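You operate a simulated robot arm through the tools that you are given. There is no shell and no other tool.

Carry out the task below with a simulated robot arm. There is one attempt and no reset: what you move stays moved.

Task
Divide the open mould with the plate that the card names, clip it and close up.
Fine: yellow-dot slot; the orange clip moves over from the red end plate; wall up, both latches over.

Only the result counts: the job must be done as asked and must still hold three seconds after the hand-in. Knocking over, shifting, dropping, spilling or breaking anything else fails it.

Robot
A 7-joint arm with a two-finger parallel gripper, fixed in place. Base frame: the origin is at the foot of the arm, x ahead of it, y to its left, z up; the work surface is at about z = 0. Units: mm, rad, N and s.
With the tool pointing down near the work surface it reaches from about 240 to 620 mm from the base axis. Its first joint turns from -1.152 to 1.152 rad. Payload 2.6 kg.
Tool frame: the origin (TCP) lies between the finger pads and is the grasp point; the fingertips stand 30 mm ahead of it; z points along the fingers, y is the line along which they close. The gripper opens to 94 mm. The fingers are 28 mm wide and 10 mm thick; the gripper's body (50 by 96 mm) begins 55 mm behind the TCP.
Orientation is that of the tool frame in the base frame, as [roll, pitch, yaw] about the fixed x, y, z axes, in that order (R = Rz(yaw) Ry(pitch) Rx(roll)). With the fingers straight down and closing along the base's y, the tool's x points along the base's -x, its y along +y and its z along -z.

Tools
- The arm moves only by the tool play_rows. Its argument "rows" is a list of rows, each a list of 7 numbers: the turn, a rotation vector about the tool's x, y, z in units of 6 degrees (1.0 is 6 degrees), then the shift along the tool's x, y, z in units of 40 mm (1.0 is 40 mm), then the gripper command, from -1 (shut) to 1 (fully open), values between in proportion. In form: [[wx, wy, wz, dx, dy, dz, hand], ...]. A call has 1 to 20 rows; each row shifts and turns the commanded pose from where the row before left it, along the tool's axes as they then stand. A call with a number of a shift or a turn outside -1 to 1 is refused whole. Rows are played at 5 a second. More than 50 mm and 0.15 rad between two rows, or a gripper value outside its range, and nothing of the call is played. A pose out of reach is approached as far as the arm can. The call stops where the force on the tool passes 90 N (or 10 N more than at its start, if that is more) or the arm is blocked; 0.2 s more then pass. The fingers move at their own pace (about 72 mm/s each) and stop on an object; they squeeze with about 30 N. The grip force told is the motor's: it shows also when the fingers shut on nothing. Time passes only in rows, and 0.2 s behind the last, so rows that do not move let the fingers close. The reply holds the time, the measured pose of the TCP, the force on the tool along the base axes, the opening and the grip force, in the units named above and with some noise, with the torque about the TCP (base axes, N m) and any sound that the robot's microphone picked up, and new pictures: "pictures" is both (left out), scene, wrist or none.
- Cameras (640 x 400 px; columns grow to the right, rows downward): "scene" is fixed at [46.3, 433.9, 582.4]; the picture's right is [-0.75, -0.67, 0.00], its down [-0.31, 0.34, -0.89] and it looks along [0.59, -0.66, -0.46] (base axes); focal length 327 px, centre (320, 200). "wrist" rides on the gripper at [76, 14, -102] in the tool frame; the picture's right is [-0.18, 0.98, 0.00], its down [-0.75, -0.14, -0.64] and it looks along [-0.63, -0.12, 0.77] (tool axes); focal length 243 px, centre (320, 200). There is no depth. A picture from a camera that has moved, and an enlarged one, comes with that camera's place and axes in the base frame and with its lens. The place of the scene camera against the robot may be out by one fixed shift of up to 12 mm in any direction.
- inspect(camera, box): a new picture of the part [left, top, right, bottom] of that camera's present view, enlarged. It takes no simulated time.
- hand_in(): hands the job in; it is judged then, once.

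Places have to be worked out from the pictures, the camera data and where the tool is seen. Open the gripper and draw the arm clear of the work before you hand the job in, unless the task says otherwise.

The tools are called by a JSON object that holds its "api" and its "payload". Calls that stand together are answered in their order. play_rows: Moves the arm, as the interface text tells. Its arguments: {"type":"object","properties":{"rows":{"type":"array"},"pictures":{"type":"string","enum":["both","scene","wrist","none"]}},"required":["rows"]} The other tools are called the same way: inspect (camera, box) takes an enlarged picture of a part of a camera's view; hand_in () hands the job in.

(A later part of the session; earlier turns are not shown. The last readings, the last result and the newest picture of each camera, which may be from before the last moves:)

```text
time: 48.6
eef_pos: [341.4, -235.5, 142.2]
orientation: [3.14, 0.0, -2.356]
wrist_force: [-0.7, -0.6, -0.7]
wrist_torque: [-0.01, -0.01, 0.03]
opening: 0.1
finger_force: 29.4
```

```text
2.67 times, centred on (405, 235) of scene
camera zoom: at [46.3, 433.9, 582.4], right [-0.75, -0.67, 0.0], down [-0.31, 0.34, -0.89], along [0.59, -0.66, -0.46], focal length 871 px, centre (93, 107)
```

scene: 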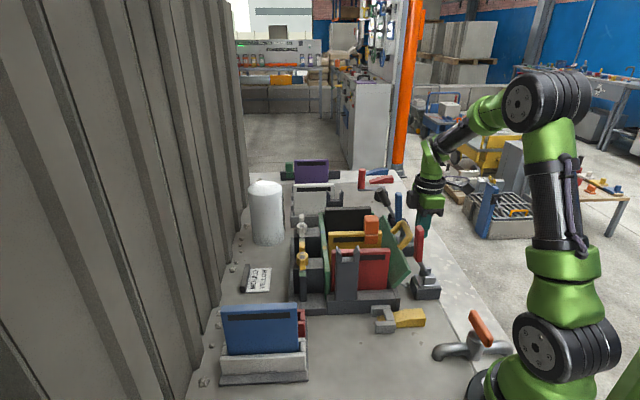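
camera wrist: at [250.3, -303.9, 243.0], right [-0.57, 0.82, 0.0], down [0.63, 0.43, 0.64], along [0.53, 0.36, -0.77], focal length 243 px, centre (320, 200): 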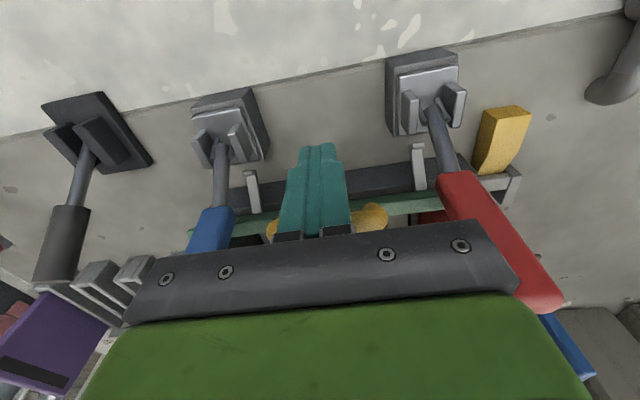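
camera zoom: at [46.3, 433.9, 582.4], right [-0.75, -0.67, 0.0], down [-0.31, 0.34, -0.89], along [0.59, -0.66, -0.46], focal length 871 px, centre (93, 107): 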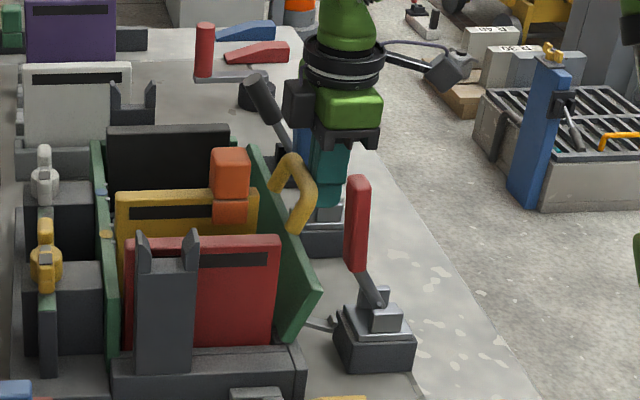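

The wall is rising with almost no force. I keep pushing.

{"api": "play_rows", "payload": {"rows": [[0, 0, 0, -0.2, 0, 0, -1], [0, 0, 0, -0.2, 0, 0, -1], [0, 0, 0, -0.1, 0, 0, -1], [0, 0, 0, 0, 0, 0, -1]], "pictures": "none"}}

{"api": "inspect", "payload": {"camera": "scene", "box": [350, 160, 460, 310]}}

```text
time: 49.6
eef_pos: [354.3, -219.2, 140.2]
orientation: [3.142, -0.002, -2.356]
wrist_force: [0.3, 0.5, 0.1]
wrist_torque: [-0.02, -0.01, 0.01]
opening: 0.0
finger_force: 29.6
```

```text
2.67 times, centred on (405, 235) of scene
camera zoom: at [46.3, 433.9, 582.4], right [-0.75, -0.67, 0.0], down [-0.31, 0.34, -0.89], along [0.59, -0.66, -0.46], focal length 871 px, centre (93, 107)
```

zoom: 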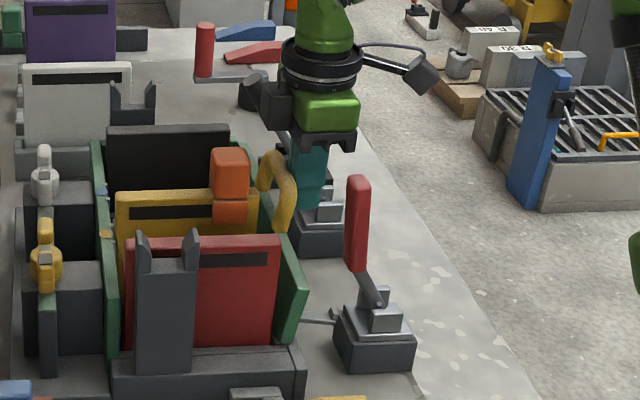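

The wall is nearly upright. I push on in small steps until it seats.

{"api": "play_rows", "payload": {"rows": [[0, 0, 0, -0.1, 0, 0, -1], [0, 0, 0, -0.1, 0, 0, -1], [0, 0, 0, 0, 0, 0, -1]], "pictures": "none"}}

{"api": "play_rows", "payload": {"rows": [[0, 0, 0, -0.1, 0, 0, -1], [0, 0, 0, -0.1, 0, 0, -1], [0, 0, 0, 0, 0, 0, -1]], "pictures": "both"}}

{"api": "inspect", "payload": {"camera": "scene", "box": [350, 160, 460, 310]}}

```text
time: 50.4
eef_pos: [360.7, -214.5, 139.7]
orientation: [3.141, 0.001, -2.354]
wrist_force: [0.0, -0.4, 1.1]
wrist_torque: [-0.01, 0.02, -0.01]
opening: 0.0
finger_force: 30.0
```

```text
time: 51.2
eef_pos: [365.7, -207.0, 139.9]
orientation: [-3.141, 0.001, -2.356]
wrist_force: [-0.2, 0.9, 0.3]
wrist_torque: [0.0, 0.0, 0.0]
opening: 0.0
finger_force: 30.0
camera wrist: at [303.3, -251.8, 243.4], right [-0.57, 0.82, 0.0], down [0.63, 0.43, 0.64], along [0.53, 0.36, -0.77], focal length 243 px, centre (320, 200)
```

scene: 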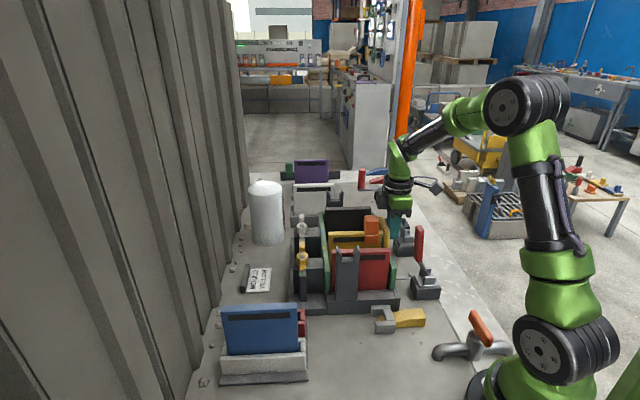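
wrist: 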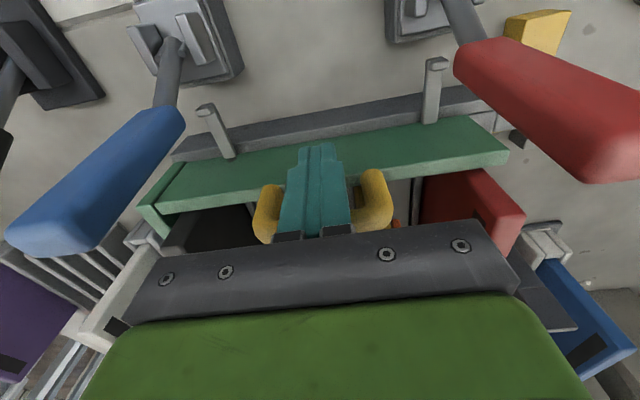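

```text
2.67 times, centred on (405, 235) of scene
camera zoom: at [46.3, 433.9, 582.4], right [-0.75, -0.67, 0.0], down [-0.31, 0.34, -0.89], along [0.59, -0.66, -0.46], focal length 871 px, centre (93, 107)
```

zoom: 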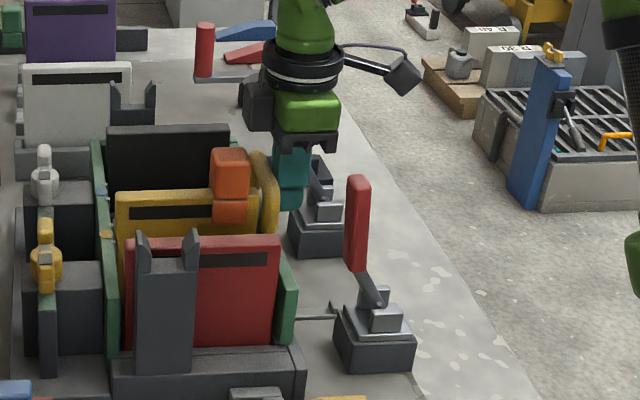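

Almost vertical. I push a little further and look for a firm stop.

{"api": "play_rows", "payload": {"rows": [[0, 0, 0, -0.1, 0, 0, -1], [0, 0, 0, 0, 0, 0, -1]], "pictures": "none"}}

{"api": "play_rows", "payload": {"rows": [[0, 0, 0, -0.1, 0, 0, -1], [0, 0, 0, 0, 0, 0, -1]], "pictures": "none"}}

{"api": "inspect", "payload": {"camera": "scene", "box": [350, 160, 460, 310]}}

```text
time: 51.8
eef_pos: [368.5, -207.6, 140.5]
orientation: [3.141, -0.004, -2.359]
wrist_force: [-26.5, -10.5, 6.4]
wrist_torque: [0.12, -0.25, 0.29]
opening: 0.0
finger_force: 30.1
```

```text
time: 52.4
eef_pos: [369.1, -207.2, 139.7]
orientation: [3.137, -0.014, -2.365]
wrist_force: [-51.4, -14.5, 10.1]
wrist_torque: [0.2, -0.4, 0.57]
opening: 0.0
finger_force: 29.5
```

```text
2.67 times, centred on (405, 235) of scene
camera zoom: at [46.2, 433.9, 582.4], right [-0.75, -0.67, 0.0], down [-0.31, 0.34, -0.89], along [0.59, -0.66, -0.46], focal length 871 px, centre (93, 107)
```

zoom: 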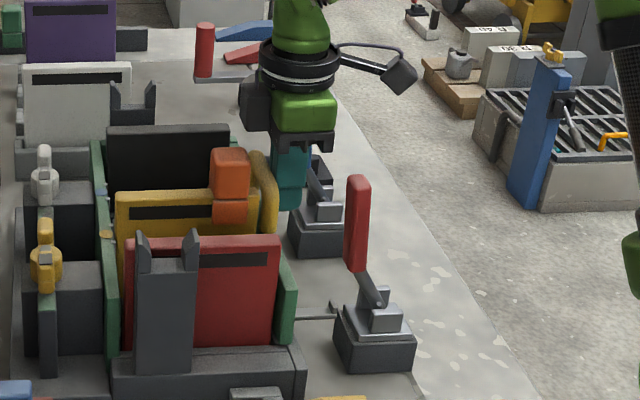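

The wall reached a firm stop. I back off gradually and see whether it stays up.

{"api": "play_rows", "payload": {"rows": [[0, 0, 0, 0.15, 0, 0, -1], [0, 0, 0, 0.15, 0, 0, -1], [0, 0, 0, 0, 0, 0, -1], [0, 0, 0, 0, 0, 0, -1]], "pictures": "none"}}

{"api": "inspect", "payload": {"camera": "scene", "box": [350, 160, 460, 310]}}

```text
time: 53.4
eef_pos: [365.8, -210.8, 141.3]
orientation: [-3.14, 0.003, -2.353]
wrist_force: [0.5, 0.3, -0.1]
wrist_torque: [-0.02, 0.02, 0.01]
opening: 0.0
finger_force: 29.4
```

```text
2.67 times, centred on (405, 235) of scene
camera zoom: at [46.3, 433.9, 582.4], right [-0.75, -0.67, 0.0], down [-0.31, 0.34, -0.89], along [0.59, -0.66, -0.46], focal length 871 px, centre (93, 107)
```

zoom: 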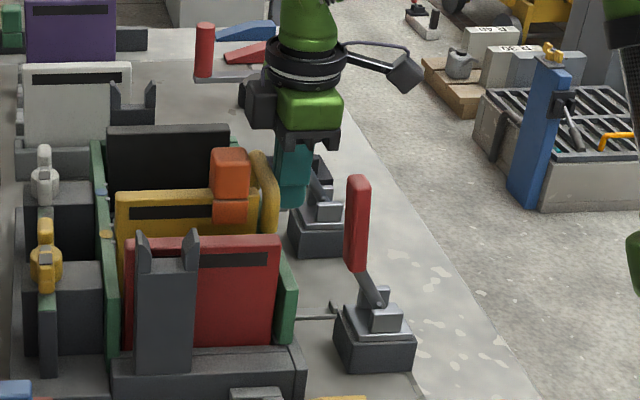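

The wall is holding. I back off another 40 mm, rise above the levers and check again.

{"api": "play_rows", "payload": {"rows": [[0, 0, 0, 0.5, 0, 0, -1], [0, 0, 0, 0.5, 0, 0, -1], [0, 0, 0, 0, 0, -0.8, -1], [0, 0, 0, 0, 0, -0.8, -1], [0, 0, 0, 0, 0, -0.8, -1], [0, 0, 0, 0.5, 0, -0.8, -1], [0, 0, 0, 0, 0, 0, -1]]}}

{"api": "inspect", "payload": {"camera": "scene", "box": [350, 180, 450, 310]}}

{"api": "inspect", "payload": {"camera": "wrist", "box": [200, 20, 480, 220]}}

```text
time: 55.0
eef_pos: [322.6, -253.2, 272.0]
orientation: [3.141, -0.001, -2.357]
wrist_force: [-0.1, 0.7, -0.7]
wrist_torque: [0.01, 0.01, -0.02]
opening: 0.2
finger_force: 30.0
camera wrist: at [258.2, -297.8, 374.2], right [-0.57, 0.82, 0.0], down [0.63, 0.43, 0.64], along [0.53, 0.36, -0.77], focal length 243 px, centre (320, 200)
```

scene: 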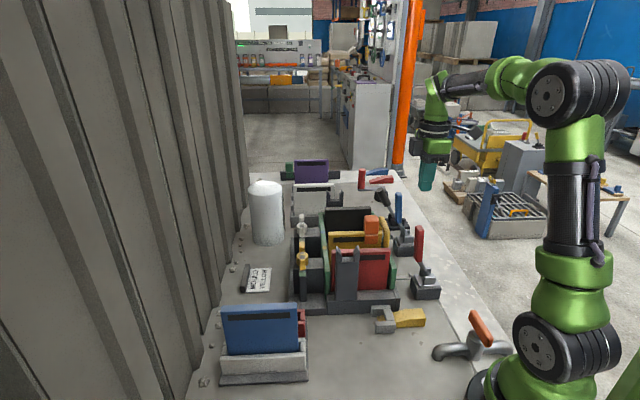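
wrist: 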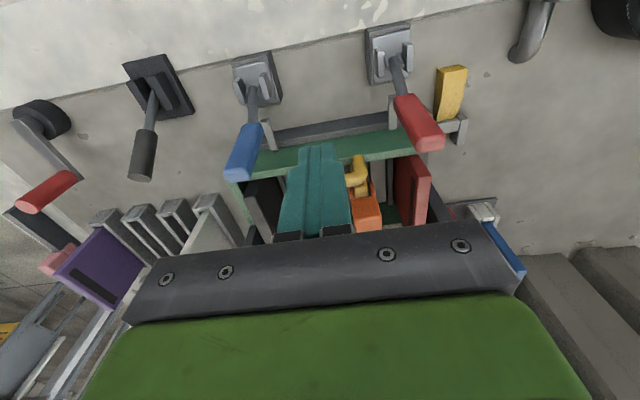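

```text
3.08 times, centred on (400, 245) of scene
camera zoom: at [46.3, 433.9, 582.4], right [-0.75, -0.67, 0.0], down [-0.31, 0.34, -0.89], along [0.59, -0.66, -0.46], focal length 1005 px, centre (74, 62)
```

zoom: 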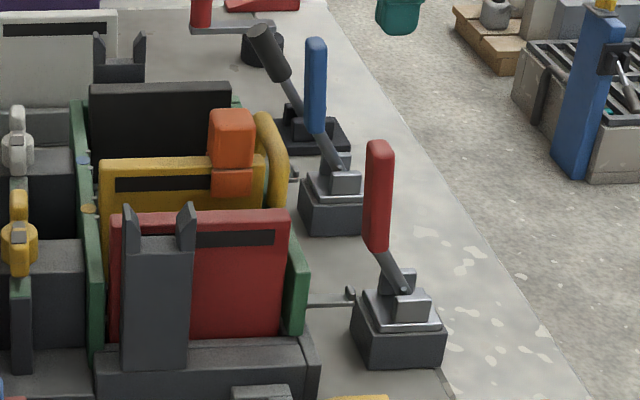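

```text
2.00 times, centred on (340, 120) of wrist
camera zoom: at [258.2, -297.8, 374.2], right [-0.57, 0.82, 0.0], down [0.63, 0.43, 0.64], along [0.53, 0.36, -0.77], focal length 485 px, centre (280, 360)
```

zoom: 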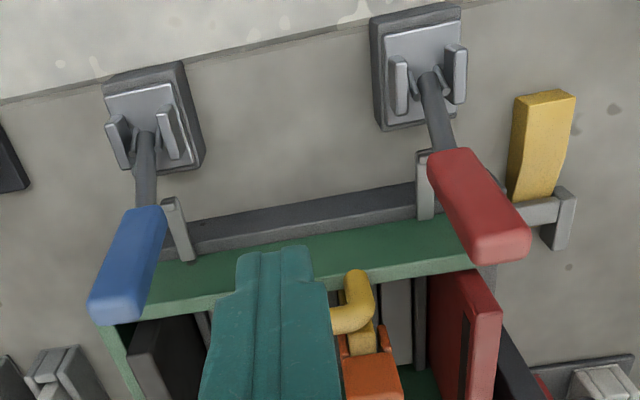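

The wall stays up by itself. I zoom tightly on the lever pivots and keepers to see how they engage.

{"api": "inspect", "payload": {"camera": "wrist", "box": [375, 20, 435, 110]}}

{"api": "inspect", "payload": {"camera": "scene", "box": [400, 255, 445, 305]}}

{"api": "inspect", "payload": {"camera": "scene", "box": [380, 215, 425, 265]}}

{"api": "inspect", "payload": {"camera": "wrist", "box": [230, 45, 290, 135]}}

```text
4.44 times, centred on (405, 65) of wrist
camera zoom: at [258.2, -297.8, 374.2], right [-0.57, 0.82, 0.0], down [0.63, 0.43, 0.64], along [0.53, 0.36, -0.77], focal length 1078 px, centre (-58, 800)
```

zoom: 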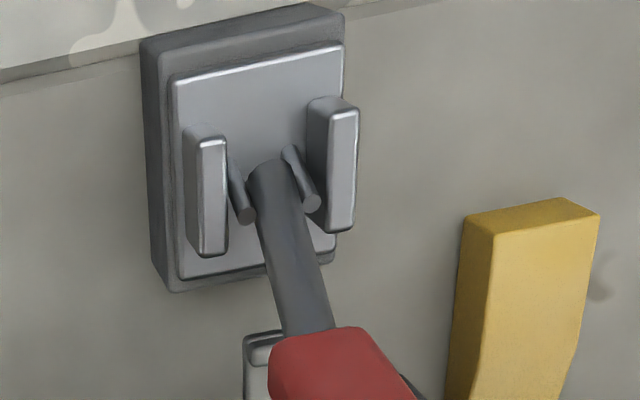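

```text
8.00 times, centred on (422, 280) of scene
camera zoom: at [46.3, 433.9, 582.4], right [-0.75, -0.67, 0.0], down [-0.31, 0.34, -0.89], along [0.59, -0.66, -0.46], focal length 2613 px, centre (-500, -440)
```

zoom: 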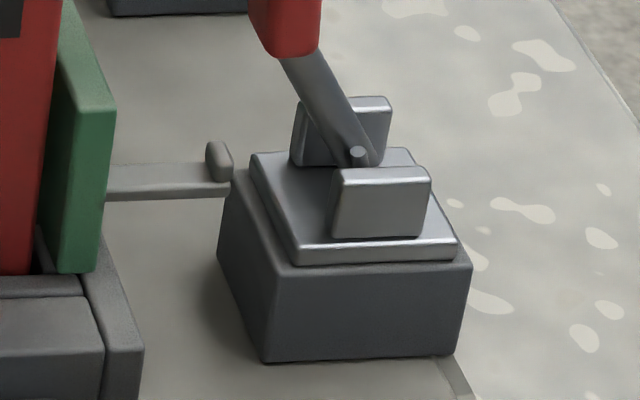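

```text
8.00 times, centred on (402, 240) of scene
camera zoom: at [46.3, 433.9, 582.4], right [-0.75, -0.67, 0.0], down [-0.31, 0.34, -0.89], along [0.59, -0.66, -0.46], focal length 2613 px, centre (-340, -120)
```

zoom: 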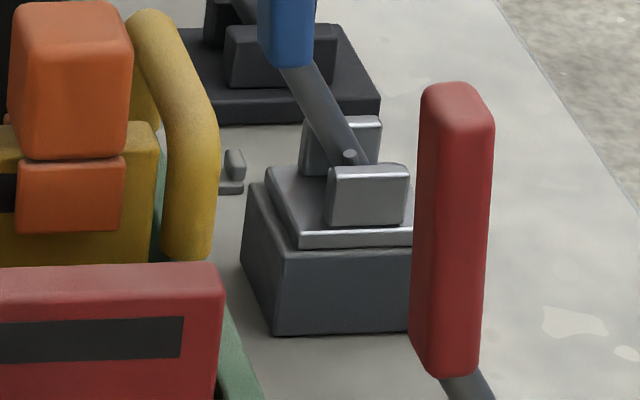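

```text
4.44 times, centred on (260, 90) of wrist
camera zoom: at [258.2, -297.8, 374.2], right [-0.57, 0.82, 0.0], down [0.63, 0.43, 0.64], along [0.53, 0.36, -0.77], focal length 1078 px, centre (587, 689)
```

zoom: 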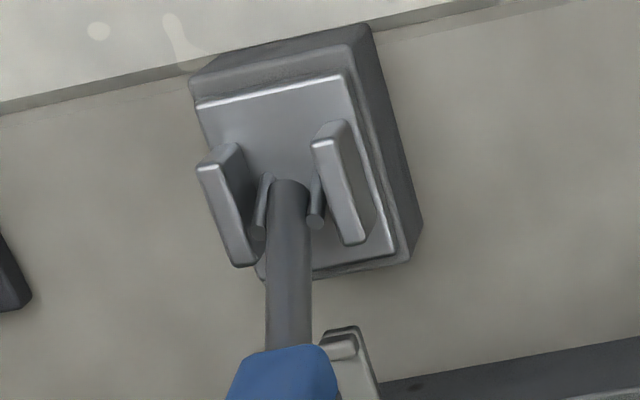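

I want a closer look at the pins near the lever pivot, so I descend a little between the levers (clear space) and zoom.

{"api": "play_rows", "payload": {"rows": [[0, 0, 0, 0.2, 0, 0.8, -1], [0, 0, 0, 0, 0, 0.8, -1], [0, 0, 0, 0, 0, 0.8, -1], [0, 0, 0, 0, 0, 0, -1]], "pictures": "wrist"}}

{"api": "inspect", "payload": {"camera": "wrist", "box": [380, 30, 480, 130]}}

{"api": "inspect", "payload": {"camera": "wrist", "box": [190, 60, 290, 160]}}

```text
time: 56.0
eef_pos: [314.7, -260.7, 172.8]
orientation: [3.141, 0.002, -2.357]
wrist_force: [0.9, -0.1, -1.0]
wrist_torque: [-0.02, 0.01, 0.01]
opening: 0.0
finger_force: 29.4
camera wrist: at [251.1, -304.6, 276.2], right [-0.57, 0.82, 0.0], down [0.63, 0.43, 0.64], along [0.53, 0.36, -0.77], focal length 243 px, centre (320, 200)
```

wrist: 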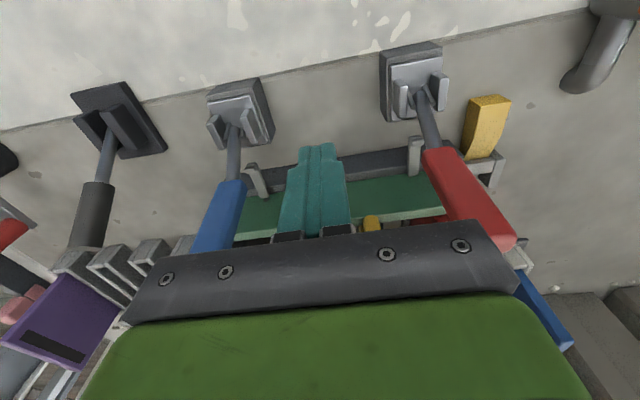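

```text
4.00 times, centred on (430, 80) of wrist
camera zoom: at [251.1, -304.6, 276.2], right [-0.57, 0.82, 0.0], down [0.63, 0.43, 0.64], along [0.53, 0.36, -0.77], focal length 970 px, centre (-120, 680)
```

zoom: 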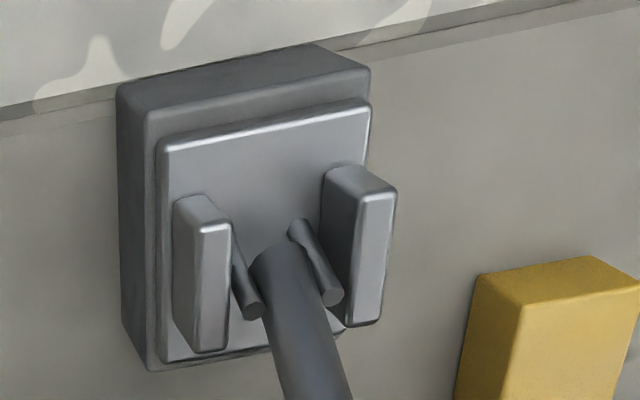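

```text
4.00 times, centred on (240, 110) of wrist
camera zoom: at [251.1, -304.6, 276.2], right [-0.57, 0.82, 0.0], down [0.63, 0.43, 0.64], along [0.53, 0.36, -0.77], focal length 970 px, centre (640, 560)
```

zoom: 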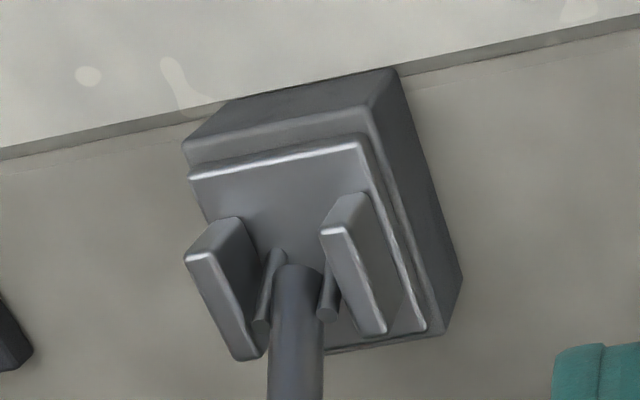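

The lever swings between two cheeks on a v-axis pin. Gravity keeps it leaning toward the wall, so I test gently which way it can move, starting by touching the red handle from outside with closed fingers.

{"api": "play_rows", "payload": {"rows": [[0, 0, 0, 0.25, 0, 0, -1], [0, 0, 0, 0, 0.72, 0, -1], [0, 0, 0, 0, 0.72, 0, -1], [0, 0, 0, 0, 0.72, 0, -1], [0, 0, 0, 0, 0, 0, -1]], "pictures": "both"}}

{"api": "inspect", "payload": {"camera": "scene", "box": [350, 170, 470, 310]}}

```text
time: 57.2
eef_pos: [246.6, -208.0, 170.0]
orientation: [3.141, 0.0, -2.355]
wrist_force: [-0.9, -0.8, 0.7]
wrist_torque: [0.02, 0.01, 0.01]
opening: 0.2
finger_force: 29.7
camera wrist: at [184.0, -250.1, 273.6], right [-0.57, 0.82, 0.0], down [0.63, 0.43, 0.64], along [0.53, 0.36, -0.77], focal length 243 px, centre (320, 200)
```

scene: 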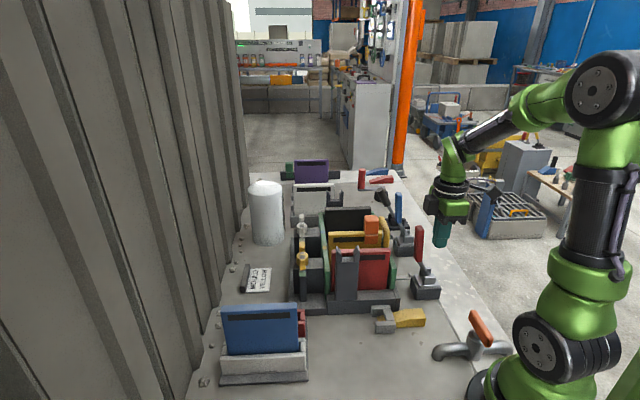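
wrist: 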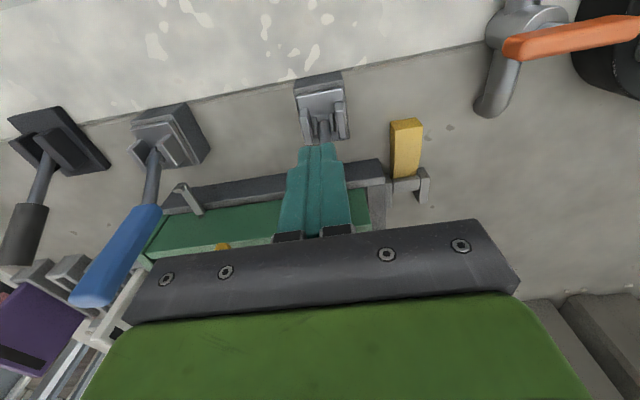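

```text
2.86 times, centred on (410, 240) of scene
camera zoom: at [46.2, 433.9, 582.4], right [-0.75, -0.67, 0.0], down [-0.31, 0.34, -0.89], along [0.59, -0.66, -0.46], focal length 933 px, centre (63, 86)
```

zoom: 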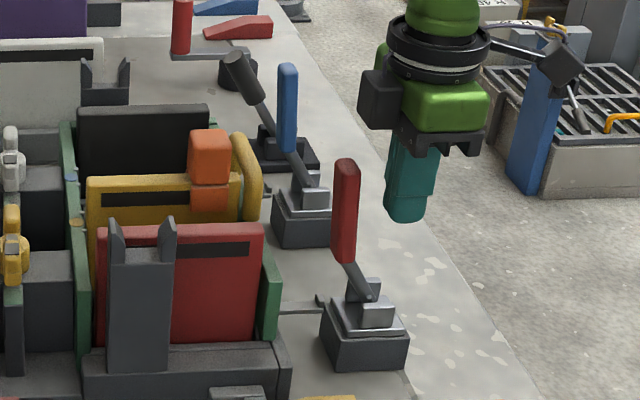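

I'm right behind the red handle (v≈-321). I approach it toward the wall in small steps and read the force.

{"api": "play_rows", "payload": {"rows": [[0, 0, 0, -0.25, 0, 0, -1], [0, 0, 0, -0.25, 0, 0, -1], [0, 0, 0, 0, 0, 0, -1]], "pictures": "none"}}

{"api": "play_rows", "payload": {"rows": [[0, 0, 0, -0.1, 0, 0, -1], [0, 0, 0, 0, 0, 0, -1]], "pictures": "none"}}

{"api": "play_rows", "payload": {"rows": [[0, 0, 0, -0.1, 0, 0, -1], [0, 0, 0, 0, 0, 0, -1]], "pictures": "scene"}}

{"api": "inspect", "payload": {"camera": "scene", "box": [350, 170, 470, 310]}}

```text
time: 58.0
eef_pos: [262.1, -190.9, 173.0]
orientation: [3.141, 0.0, -2.354]
wrist_force: [0.3, -0.9, -0.7]
wrist_torque: [0.0, -0.03, -0.01]
opening: 0.0
finger_force: 29.8
```

```text
time: 58.6
eef_pos: [265.4, -188.2, 173.0]
orientation: [-3.141, 0.0, -2.356]
wrist_force: [-1.9, -1.3, 0.0]
wrist_torque: [-0.01, 0.05, -0.02]
opening: 0.1
finger_force: 30.4
```

```text
time: 59.2
eef_pos: [265.5, -187.8, 172.5]
orientation: [3.141, -0.007, -2.359]
wrist_force: [-30.0, -14.8, 9.6]
wrist_torque: [-0.15, 0.98, 0.14]
opening: 0.1
finger_force: 29.8
```

scene: 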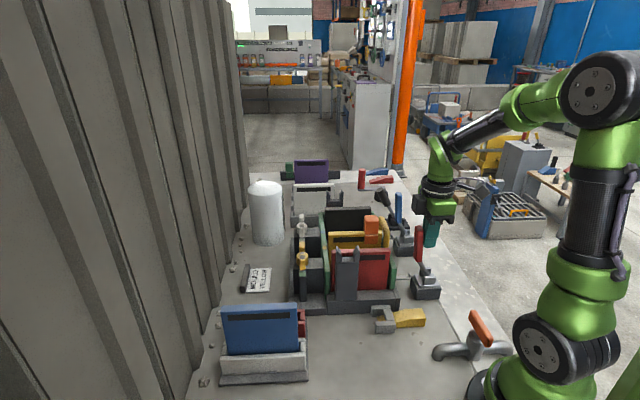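

```text
2.86 times, centred on (410, 240) of scene
camera zoom: at [46.2, 433.9, 582.4], right [-0.75, -0.67, 0.0], down [-0.31, 0.34, -0.89], along [0.59, -0.66, -0.46], focal length 933 px, centre (63, 86)
```

zoom: 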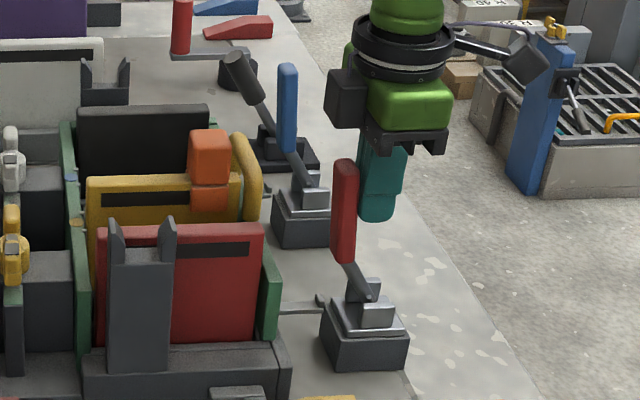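

Toward the wall the red lever is firmly blocked (30 N, no motion), so it throws over the other way, away from the mould. I back off, rise over it, and come down on its mould side.

{"api": "play_rows", "payload": {"rows": [[0, 0, 0, 0.5, 0, 0, -1], [0, 0, 0, 0, 0, -0.9, -1], [0, 0, 0, 0, 0, -0.95, -1], [0, 0, 0, -0.7, 0, 0, -1], [0, 0, 0, -0.7, 0, 0, -1], [0, 0, 0, -0.7, 0, 0, -1], [0, 0, 0, 0, 0, 0, -1]]}}

{"api": "inspect", "payload": {"camera": "wrist", "box": [220, 20, 460, 220]}}

{"api": "inspect", "payload": {"camera": "scene", "box": [350, 170, 470, 310]}}

```text
time: 60.8
eef_pos: [312.9, -141.9, 245.8]
orientation: [3.14, 0.0, -2.357]
wrist_force: [0.6, 0.7, 0.0]
wrist_torque: [-0.02, -0.04, -0.03]
opening: 0.0
finger_force: 30.0
camera wrist: at [249.8, -184.4, 348.9], right [-0.57, 0.82, 0.0], down [0.63, 0.43, 0.64], along [0.53, 0.36, -0.77], focal length 243 px, centre (320, 200)
```

scene: 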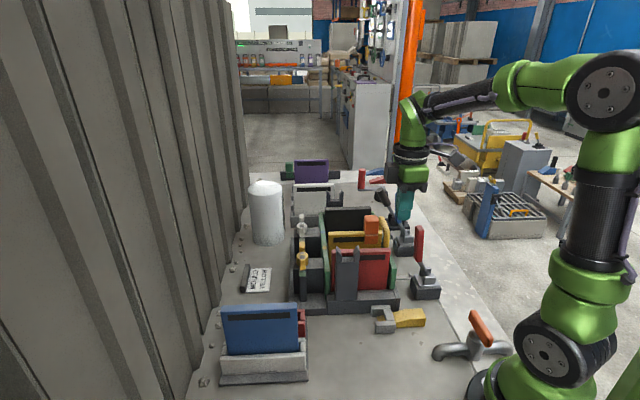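
wrist: 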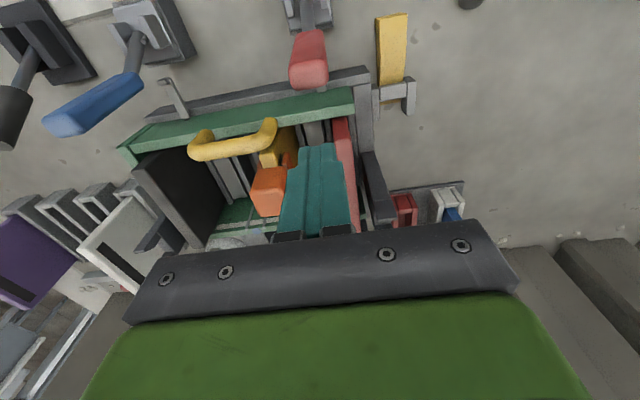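

```text
2.00 times, centred on (340, 120) of wrist
camera zoom: at [249.8, -184.4, 348.9], right [-0.57, 0.82, 0.0], down [0.63, 0.43, 0.64], along [0.53, 0.36, -0.77], focal length 485 px, centre (280, 360)
```

zoom: 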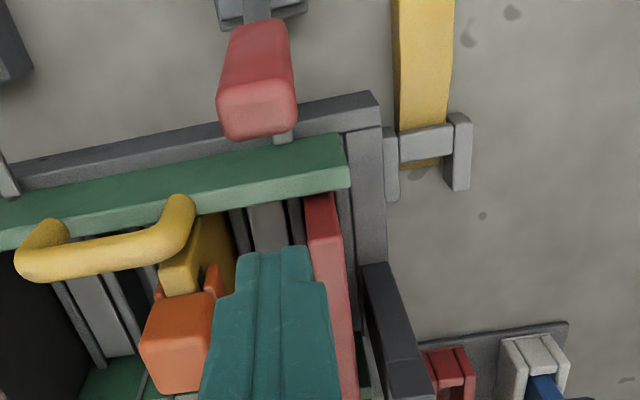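

```text
2.86 times, centred on (410, 240) of scene
camera zoom: at [46.3, 433.9, 582.4], right [-0.75, -0.67, 0.0], down [-0.31, 0.34, -0.89], along [0.59, -0.66, -0.46], focal length 933 px, centre (63, 86)
```

zoom: 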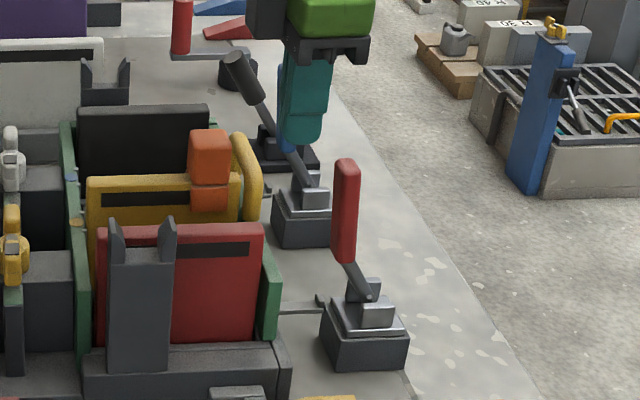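

The tool is on the mould side of the red handle (u≈122, v≈-321). I lower the fingertips to z≈160 and push gently outward, reading the force.

{"api": "play_rows", "payload": {"rows": [[0, 0, 0, 0, 0, 0.7, -1], [0, 0, 0, 0, 0, 0.7, -1], [0, 0, 0, 0.25, 0, 0, -1], [0, 0, 0, 0.25, 0, 0, -1], [0, 0, 0, 0, 0, 0, -1]], "pictures": "none"}}

{"api": "play_rows", "payload": {"rows": [[0, 0, 0, 0.15, 0, 0, -1], [0, 0, 0, 0.1, 0, -0.03, -1], [0, 0, 0, 0, 0, 0, -1]], "pictures": "none"}}

{"api": "inspect", "payload": {"camera": "scene", "box": [350, 170, 470, 310]}}

```text
time: 62.0
eef_pos: [298.9, -153.4, 190.9]
orientation: [3.141, -0.001, -2.355]
wrist_force: [-0.7, 0.8, -0.1]
wrist_torque: [-0.02, 0.03, -0.01]
opening: 0.0
finger_force: 29.9
```

```text
time: 62.8
eef_pos: [292.2, -160.3, 191.4]
orientation: [-3.142, 0.0, -2.355]
wrist_force: [-0.3, -0.1, 0.3]
wrist_torque: [0.01, -0.01, -0.04]
opening: 0.0
finger_force: 29.8
```

```text
2.86 times, centred on (410, 240) of scene
camera zoom: at [46.3, 433.9, 582.4], right [-0.75, -0.67, 0.0], down [-0.31, 0.34, -0.89], along [0.59, -0.66, -0.46], focal length 933 px, centre (63, 86)
```

zoom: 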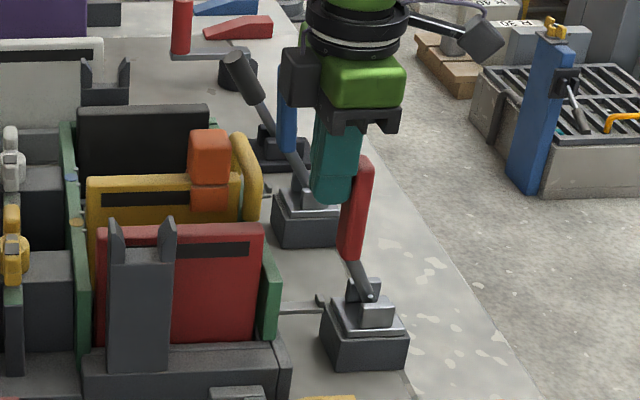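

The red lever swings freely outward. I follow its arc and keep pushing.

{"api": "play_rows", "payload": {"rows": [[0, 0, 0, 0.25, 0, -0.06, -1], [0, 0, 0, 0.25, 0, -0.05, -1], [0, 0, 0, 0.25, 0, -0.03, -1], [0, 0, 0, 0.25, 0, 0, -1], [0, 0, 0, 0, 0, 0, -1]], "pictures": "none"}}

{"api": "inspect", "payload": {"camera": "scene", "box": [350, 170, 470, 310]}}

```text
time: 64.0
eef_pos: [263.3, -189.0, 198.7]
orientation: [-3.141, 0.0, -2.356]
wrist_force: [-0.5, 0.2, 0.5]
wrist_torque: [0.01, 0.02, 0.0]
opening: 0.0
finger_force: 30.0
```

```text
2.86 times, centred on (410, 240) of scene
camera zoom: at [46.3, 433.9, 582.4], right [-0.75, -0.67, 0.0], down [-0.31, 0.34, -0.89], along [0.59, -0.66, -0.46], focal length 933 px, centre (63, 86)
```

zoom: 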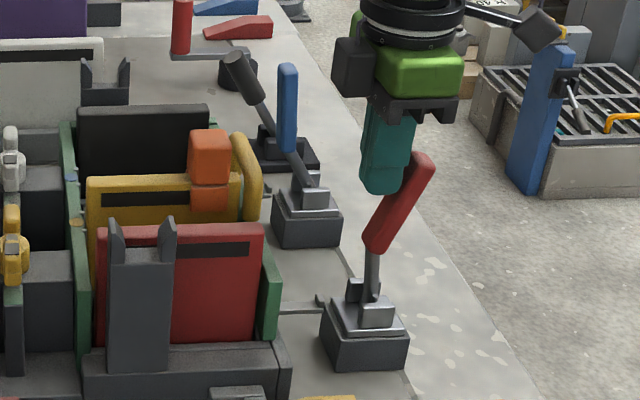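

The rod is now upright with the handle leaning outward. I continue along the arc.

{"api": "play_rows", "payload": {"rows": [[0, 0, 0, 0.25, 0, 0.02, -1], [0, 0, 0, 0.25, 0, 0.05, -1], [0, 0, 0, 0.25, 0, 0.08, -1], [0, 0, 0, 0.22, 0, 0.1, -1], [0, 0, 0, 0, 0, 0, -1]], "pictures": "none"}}

{"api": "inspect", "payload": {"camera": "scene", "box": [350, 170, 470, 310]}}

```text
time: 65.2
eef_pos: [235.7, -219.0, 187.0]
orientation: [3.14, 0.001, -2.355]
wrist_force: [-0.1, -0.2, -0.4]
wrist_torque: [-0.01, -0.02, 0.02]
opening: 0.2
finger_force: 29.9
```

```text
2.86 times, centred on (410, 240) of scene
camera zoom: at [46.3, 433.9, 582.4], right [-0.75, -0.67, 0.0], down [-0.31, 0.34, -0.89], along [0.59, -0.66, -0.46], focal length 933 px, centre (63, 86)
```

zoom: 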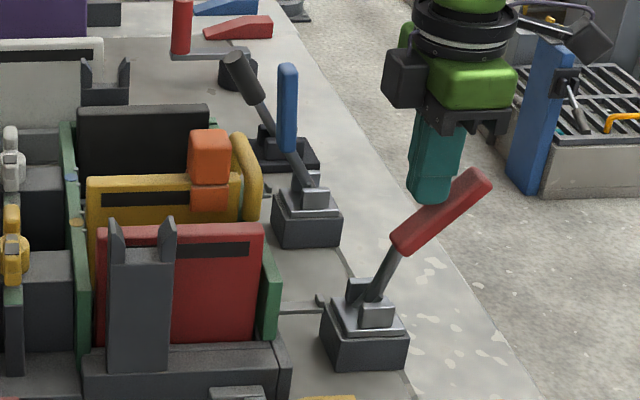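

It has passed centre. I push on toward its outer stop, watching the force.

{"api": "play_rows", "payload": {"rows": [[0, 0, 0, 0.2, 0, 0.1, -1], [0, 0, 0, 0.2, 0, 0.15, -1], [0, 0, 0, 0.2, 0, 0.15, -1], [0, 0, 0, 0, 0, 0, -1]], "pictures": "none"}}

{"api": "inspect", "payload": {"camera": "scene", "box": [350, 170, 470, 310]}}

```text
time: 66.2
eef_pos: [218.5, -235.0, 172.0]
orientation: [-3.141, 0.0, -2.357]
wrist_force: [0.1, 0.4, 0.7]
wrist_torque: [-0.01, 0.0, 0.0]
opening: 0.0
finger_force: 29.7
```

```text
2.86 times, centred on (410, 240) of scene
camera zoom: at [46.3, 433.9, 582.4], right [-0.75, -0.67, 0.0], down [-0.31, 0.34, -0.89], along [0.59, -0.66, -0.46], focal length 933 px, centre (63, 86)
```

zoom: 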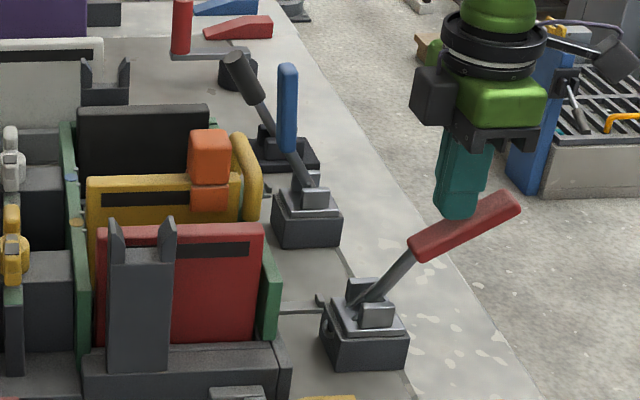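

Still free; the handle now lies at about 65°. I keep pressing it down and outward.

{"api": "play_rows", "payload": {"rows": [[0, 0, 0, 0.15, 0, 0.15, -1], [0, 0, 0, 0.15, 0, 0.18, -1], [0, 0, 0, 0, 0, 0, -1]], "pictures": "none"}}

{"api": "play_rows", "payload": {"rows": [[0, 0, 0, 0.12, 0, 0.18, -1], [0, 0, 0, 0.1, 0, 0.18, -1], [0, 0, 0, 0, 0, 0, -1]], "pictures": "none"}}

{"api": "inspect", "payload": {"camera": "scene", "box": [350, 170, 470, 310]}}

```text
time: 67.0
eef_pos: [209.5, -243.1, 157.4]
orientation: [-3.141, 0.0, -2.356]
wrist_force: [0.2, 0.0, -0.2]
wrist_torque: [0.0, 0.0, 0.0]
opening: 0.1
finger_force: 30.0
```

```text
time: 67.8
eef_pos: [204.5, -249.9, 142.6]
orientation: [3.141, -0.001, -2.356]
wrist_force: [-0.7, -0.6, 0.1]
wrist_torque: [0.06, 0.01, 0.0]
opening: 0.4
finger_force: 30.1
```

```text
2.86 times, centred on (410, 240) of scene
camera zoom: at [46.3, 433.9, 582.4], right [-0.75, -0.67, 0.0], down [-0.31, 0.34, -0.89], along [0.59, -0.66, -0.46], focal length 933 px, centre (63, 86)
```

zoom: 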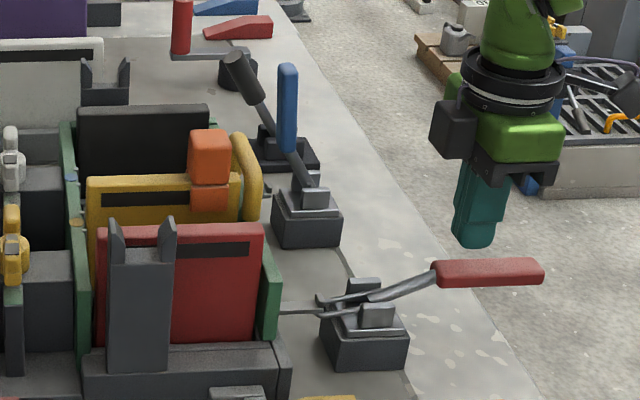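

The red lever went fully over: the handle is horizontal and its bail reaches the keeper. I zoom in to confirm.

{"api": "inspect", "payload": {"camera": "scene", "box": [395, 255, 460, 310]}}

{"api": "inspect", "payload": {"camera": "wrist", "box": [220, 20, 460, 240]}}

```text
7.27 times, centred on (428, 282) of scene
camera zoom: at [46.3, 433.9, 582.4], right [-0.75, -0.67, 0.0], down [-0.31, 0.34, -0.89], along [0.59, -0.66, -0.46], focal length 2375 px, centre (-462, -400)
```

zoom: 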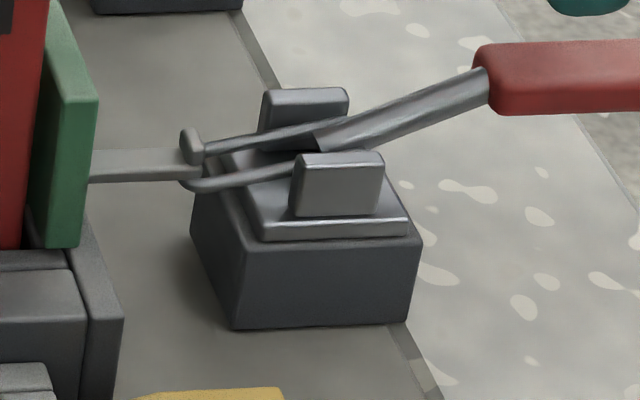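

```text
1.82 times, centred on (340, 130) of wrist
camera zoom: at [140.7, -293.3, 245.9], right [-0.57, 0.82, 0.0], down [0.63, 0.43, 0.64], along [0.53, 0.36, -0.77], focal length 441 px, centre (284, 327)
```

zoom: 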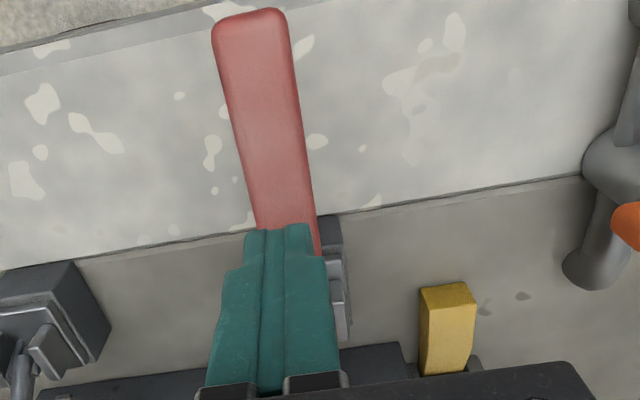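

The bail has looped over the keeper. I press lightly on the handle to make sure it is at its stop.

{"api": "play_rows", "payload": {"rows": [[0, 0, 0, 0, 0, 0.2, -1], [0, 0, 0, 0, 0, 0.2, -1], [0, 0, 0, 0, 0, 0, -1]], "pictures": "none"}}

{"api": "play_rows", "payload": {"rows": [[0, 0, 0, 0, 0, 0.1, -1], [0, 0, 0, 0, 0, 0.1, -1], [0, 0, 0, 0, 0, 0, -1]], "pictures": "none"}}

{"api": "inspect", "payload": {"camera": "scene", "box": [350, 170, 470, 310]}}

```text
time: 68.6
eef_pos: [202.5, -249.4, 126.9]
orientation: [3.142, 0.0, -2.357]
wrist_force: [-0.1, -1.1, 0.6]
wrist_torque: [0.01, -0.03, -0.01]
opening: 0.3
finger_force: 30.0
```

```text
time: 69.4
eef_pos: [204.2, -248.6, 120.9]
orientation: [-3.14, 0.001, -2.355]
wrist_force: [-5.1, 2.3, 12.6]
wrist_torque: [0.21, 0.0, 0.14]
opening: 0.0
finger_force: 30.3
```

```text
2.86 times, centred on (410, 240) of scene
camera zoom: at [46.2, 433.9, 582.4], right [-0.75, -0.67, 0.0], down [-0.31, 0.34, -0.89], along [0.59, -0.66, -0.46], focal length 933 px, centre (63, 86)
```

zoom: 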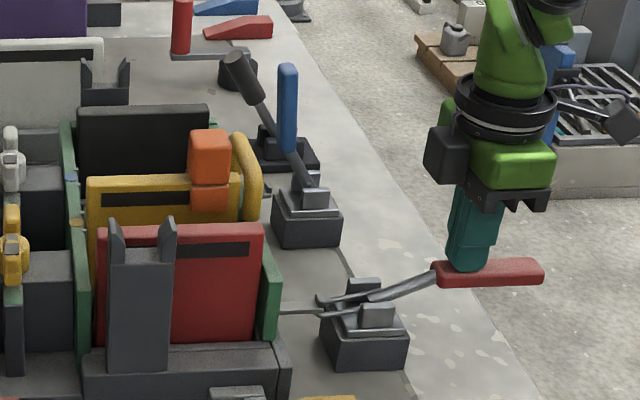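

The red latch is firmly over. Now the blue one: I rise and go to its mould side (u≈122, v≈-492), clear above everything.

{"api": "play_rows", "payload": {"rows": [[0, 0, 0, 0, 0, -0.8, -1], [0, 0, 0, 0, 0, -0.8, -1], [0, 0, 0, 0, 0, -0.8, -1], [0, 0, 0, 0, 0, -0.8, -1], [0, 0, 0, -0.646, -0.7125, 0, -1], [0, 0, 0, -0.646, -0.7125, 0, -1], [0, 0, 0, -0.646, -0.7125, 0, -1], [0, 0, 0, -0.646, -0.7125, 0, -1], [0, 0, 0, -0.646, -0.7125, 0, -1], [0, 0, 0, -0.646, -0.7125, 0, -1], [0, 0, 0, 0, 0, 0, -1]]}}

{"api": "inspect", "payload": {"camera": "wrist", "box": [200, 0, 460, 220]}}

{"api": "inspect", "payload": {"camera": "scene", "box": [350, 150, 470, 300]}}

```text
time: 71.8
eef_pos: [430.9, -259.1, 248.3]
orientation: [-3.141, -0.001, -2.356]
wrist_force: [0.4, -0.5, -0.3]
wrist_torque: [0.01, 0.0, 0.0]
opening: 0.0
finger_force: 30.2
camera wrist: at [368.4, -304.0, 352.4], right [-0.57, 0.82, 0.0], down [0.63, 0.43, 0.64], along [0.53, 0.36, -0.77], focal length 243 px, centre (320, 200)
```

scene: 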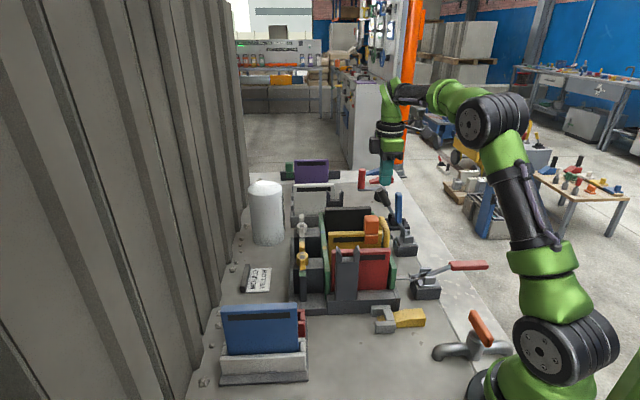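
wrist: 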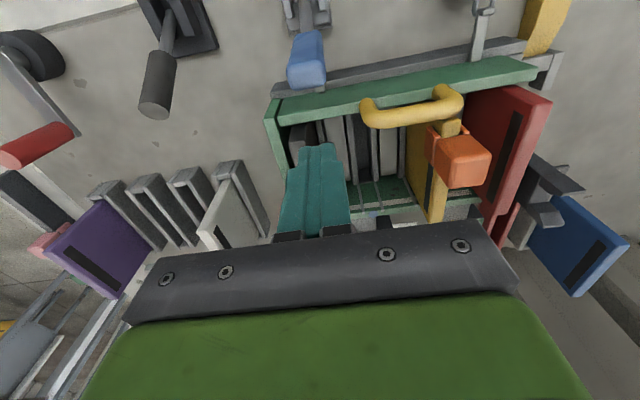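

```text
1.82 times, centred on (330, 110) of wrist
camera zoom: at [368.4, -304.0, 352.4], right [-0.57, 0.82, 0.0], down [0.63, 0.43, 0.64], along [0.53, 0.36, -0.77], focal length 441 px, centre (302, 364)
```

zoom: 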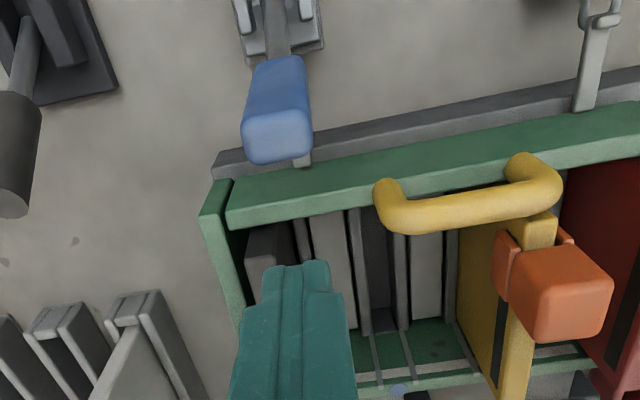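

```text
2.67 times, centred on (410, 225) of scene
camera zoom: at [46.3, 433.9, 582.4], right [-0.75, -0.67, 0.0], down [-0.31, 0.34, -0.89], along [0.59, -0.66, -0.46], focal length 871 px, centre (80, 133)
```

zoom: 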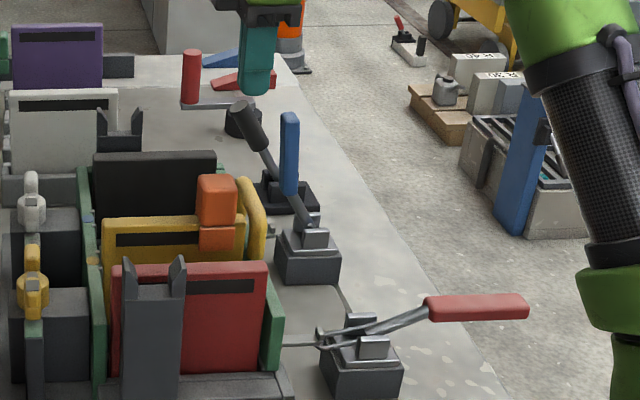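

The blue handle's top is at u≈80, v≈-490, right in line. I repeat the motion that worked on the red lever, first half.

{"api": "play_rows", "payload": {"rows": [[0, 0, 0, 0, 0, 0.74, -1], [0, 0, 0, 0, 0, 0.74, -1], [0, 0, 0, 0.25, 0, 0, -1], [0, 0, 0, 0.25, 0, 0, -1], [0, 0, 0, 0.15, 0, 0, -1], [0, 0, 0, 0.1, 0, -0.03, -1], [0, 0, 0, 0.25, 0, -0.06, -1], [0, 0, 0, 0.25, 0, -0.05, -1], [0, 0, 0, 0.25, 0, -0.03, -1], [0, 0, 0, 0.25, 0, 0, -1], [0, 0, 0, 0, 0, 0, -1]], "pictures": "wrist"}}

{"api": "inspect", "payload": {"camera": "scene", "box": [350, 150, 470, 300]}}

```text
time: 74.2
eef_pos: [385.2, -308.7, 194.5]
orientation: [-3.142, 0.001, -2.355]
wrist_force: [1.1, 0.0, -0.8]
wrist_torque: [0.02, -0.02, 0.01]
opening: 0.0
finger_force: 29.6
camera wrist: at [321.4, -352.6, 297.9], right [-0.57, 0.82, 0.0], down [0.63, 0.43, 0.64], along [0.53, 0.36, -0.77], focal length 243 px, centre (320, 200)
```

wrist: 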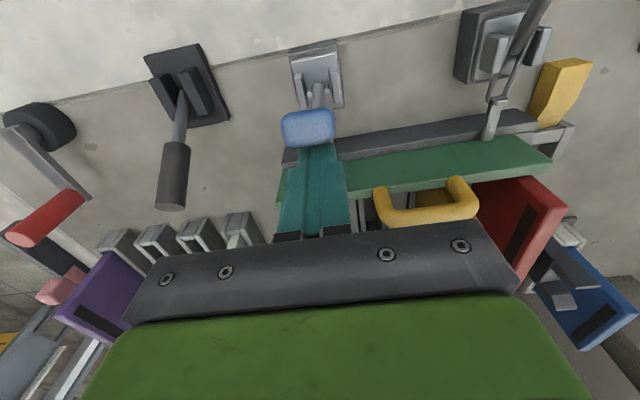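

```text
2.67 times, centred on (410, 225) of scene
camera zoom: at [46.3, 433.9, 582.4], right [-0.75, -0.67, 0.0], down [-0.31, 0.34, -0.89], along [0.59, -0.66, -0.46], focal length 871 px, centre (80, 133)
```

zoom: 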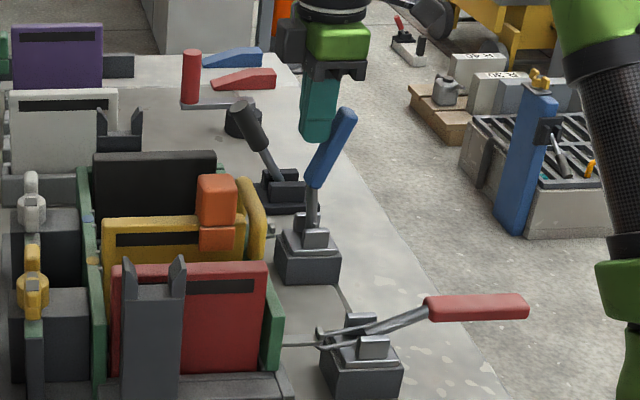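

The blue lever follows just as the red did. I continue the arc to its end.

{"api": "play_rows", "payload": {"rows": [[0, 0, 0, 0.25, 0, 0.02, -1], [0, 0, 0, 0.25, 0, 0.05, -1], [0, 0, 0, 0.25, 0, 0.08, -1], [0, 0, 0, 0.22, 0, 0.1, -1], [0, 0, 0, 0.2, 0, 0.1, -1], [0, 0, 0, 0.2, 0, 0.15, -1], [0, 0, 0, 0.2, 0, 0.15, -1], [0, 0, 0, 0.15, 0, 0.15, -1], [0, 0, 0, 0.15, 0, 0.18, -1], [0, 0, 0, 0.12, 0, 0.18, -1], [0, 0, 0, 0.1, 0, 0.18, -1], [0, 0, 0, 0, 0, 0, -1]], "pictures": "wrist"}}

{"api": "inspect", "payload": {"camera": "scene", "box": [350, 150, 470, 300]}}

```text
time: 76.8
eef_pos: [327.5, -368.9, 138.8]
orientation: [-3.141, 0.0, -2.357]
wrist_force: [-0.1, 0.1, -0.6]
wrist_torque: [-0.03, 0.01, 0.02]
opening: 0.2
finger_force: 29.5
camera wrist: at [263.5, -412.6, 242.6], right [-0.57, 0.82, 0.0], down [0.63, 0.43, 0.64], along [0.53, 0.36, -0.77], focal length 243 px, centre (320, 200)
```

wrist: 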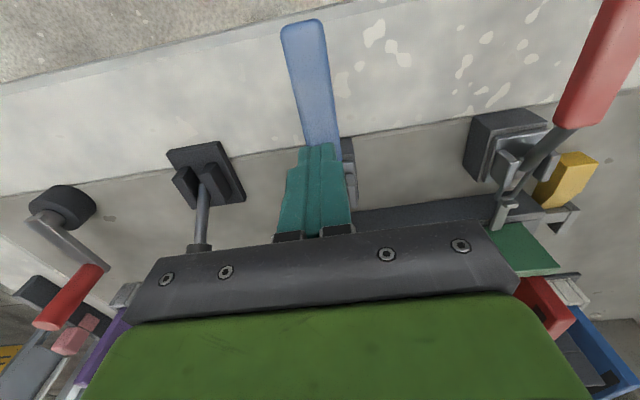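

```text
2.67 times, centred on (410, 225) of scene
camera zoom: at [46.3, 433.9, 582.4], right [-0.75, -0.67, 0.0], down [-0.31, 0.34, -0.89], along [0.59, -0.66, -0.46], focal length 871 px, centre (80, 133)
```

zoom: 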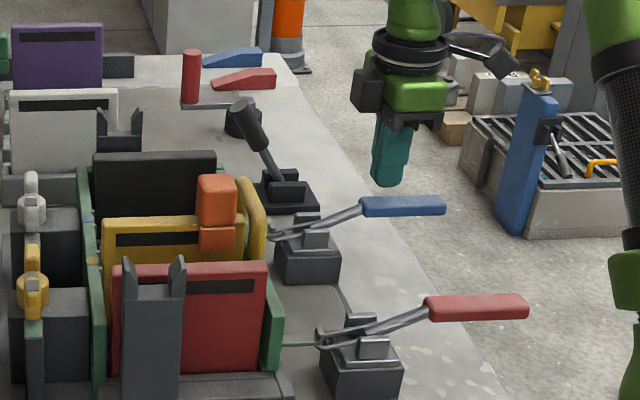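

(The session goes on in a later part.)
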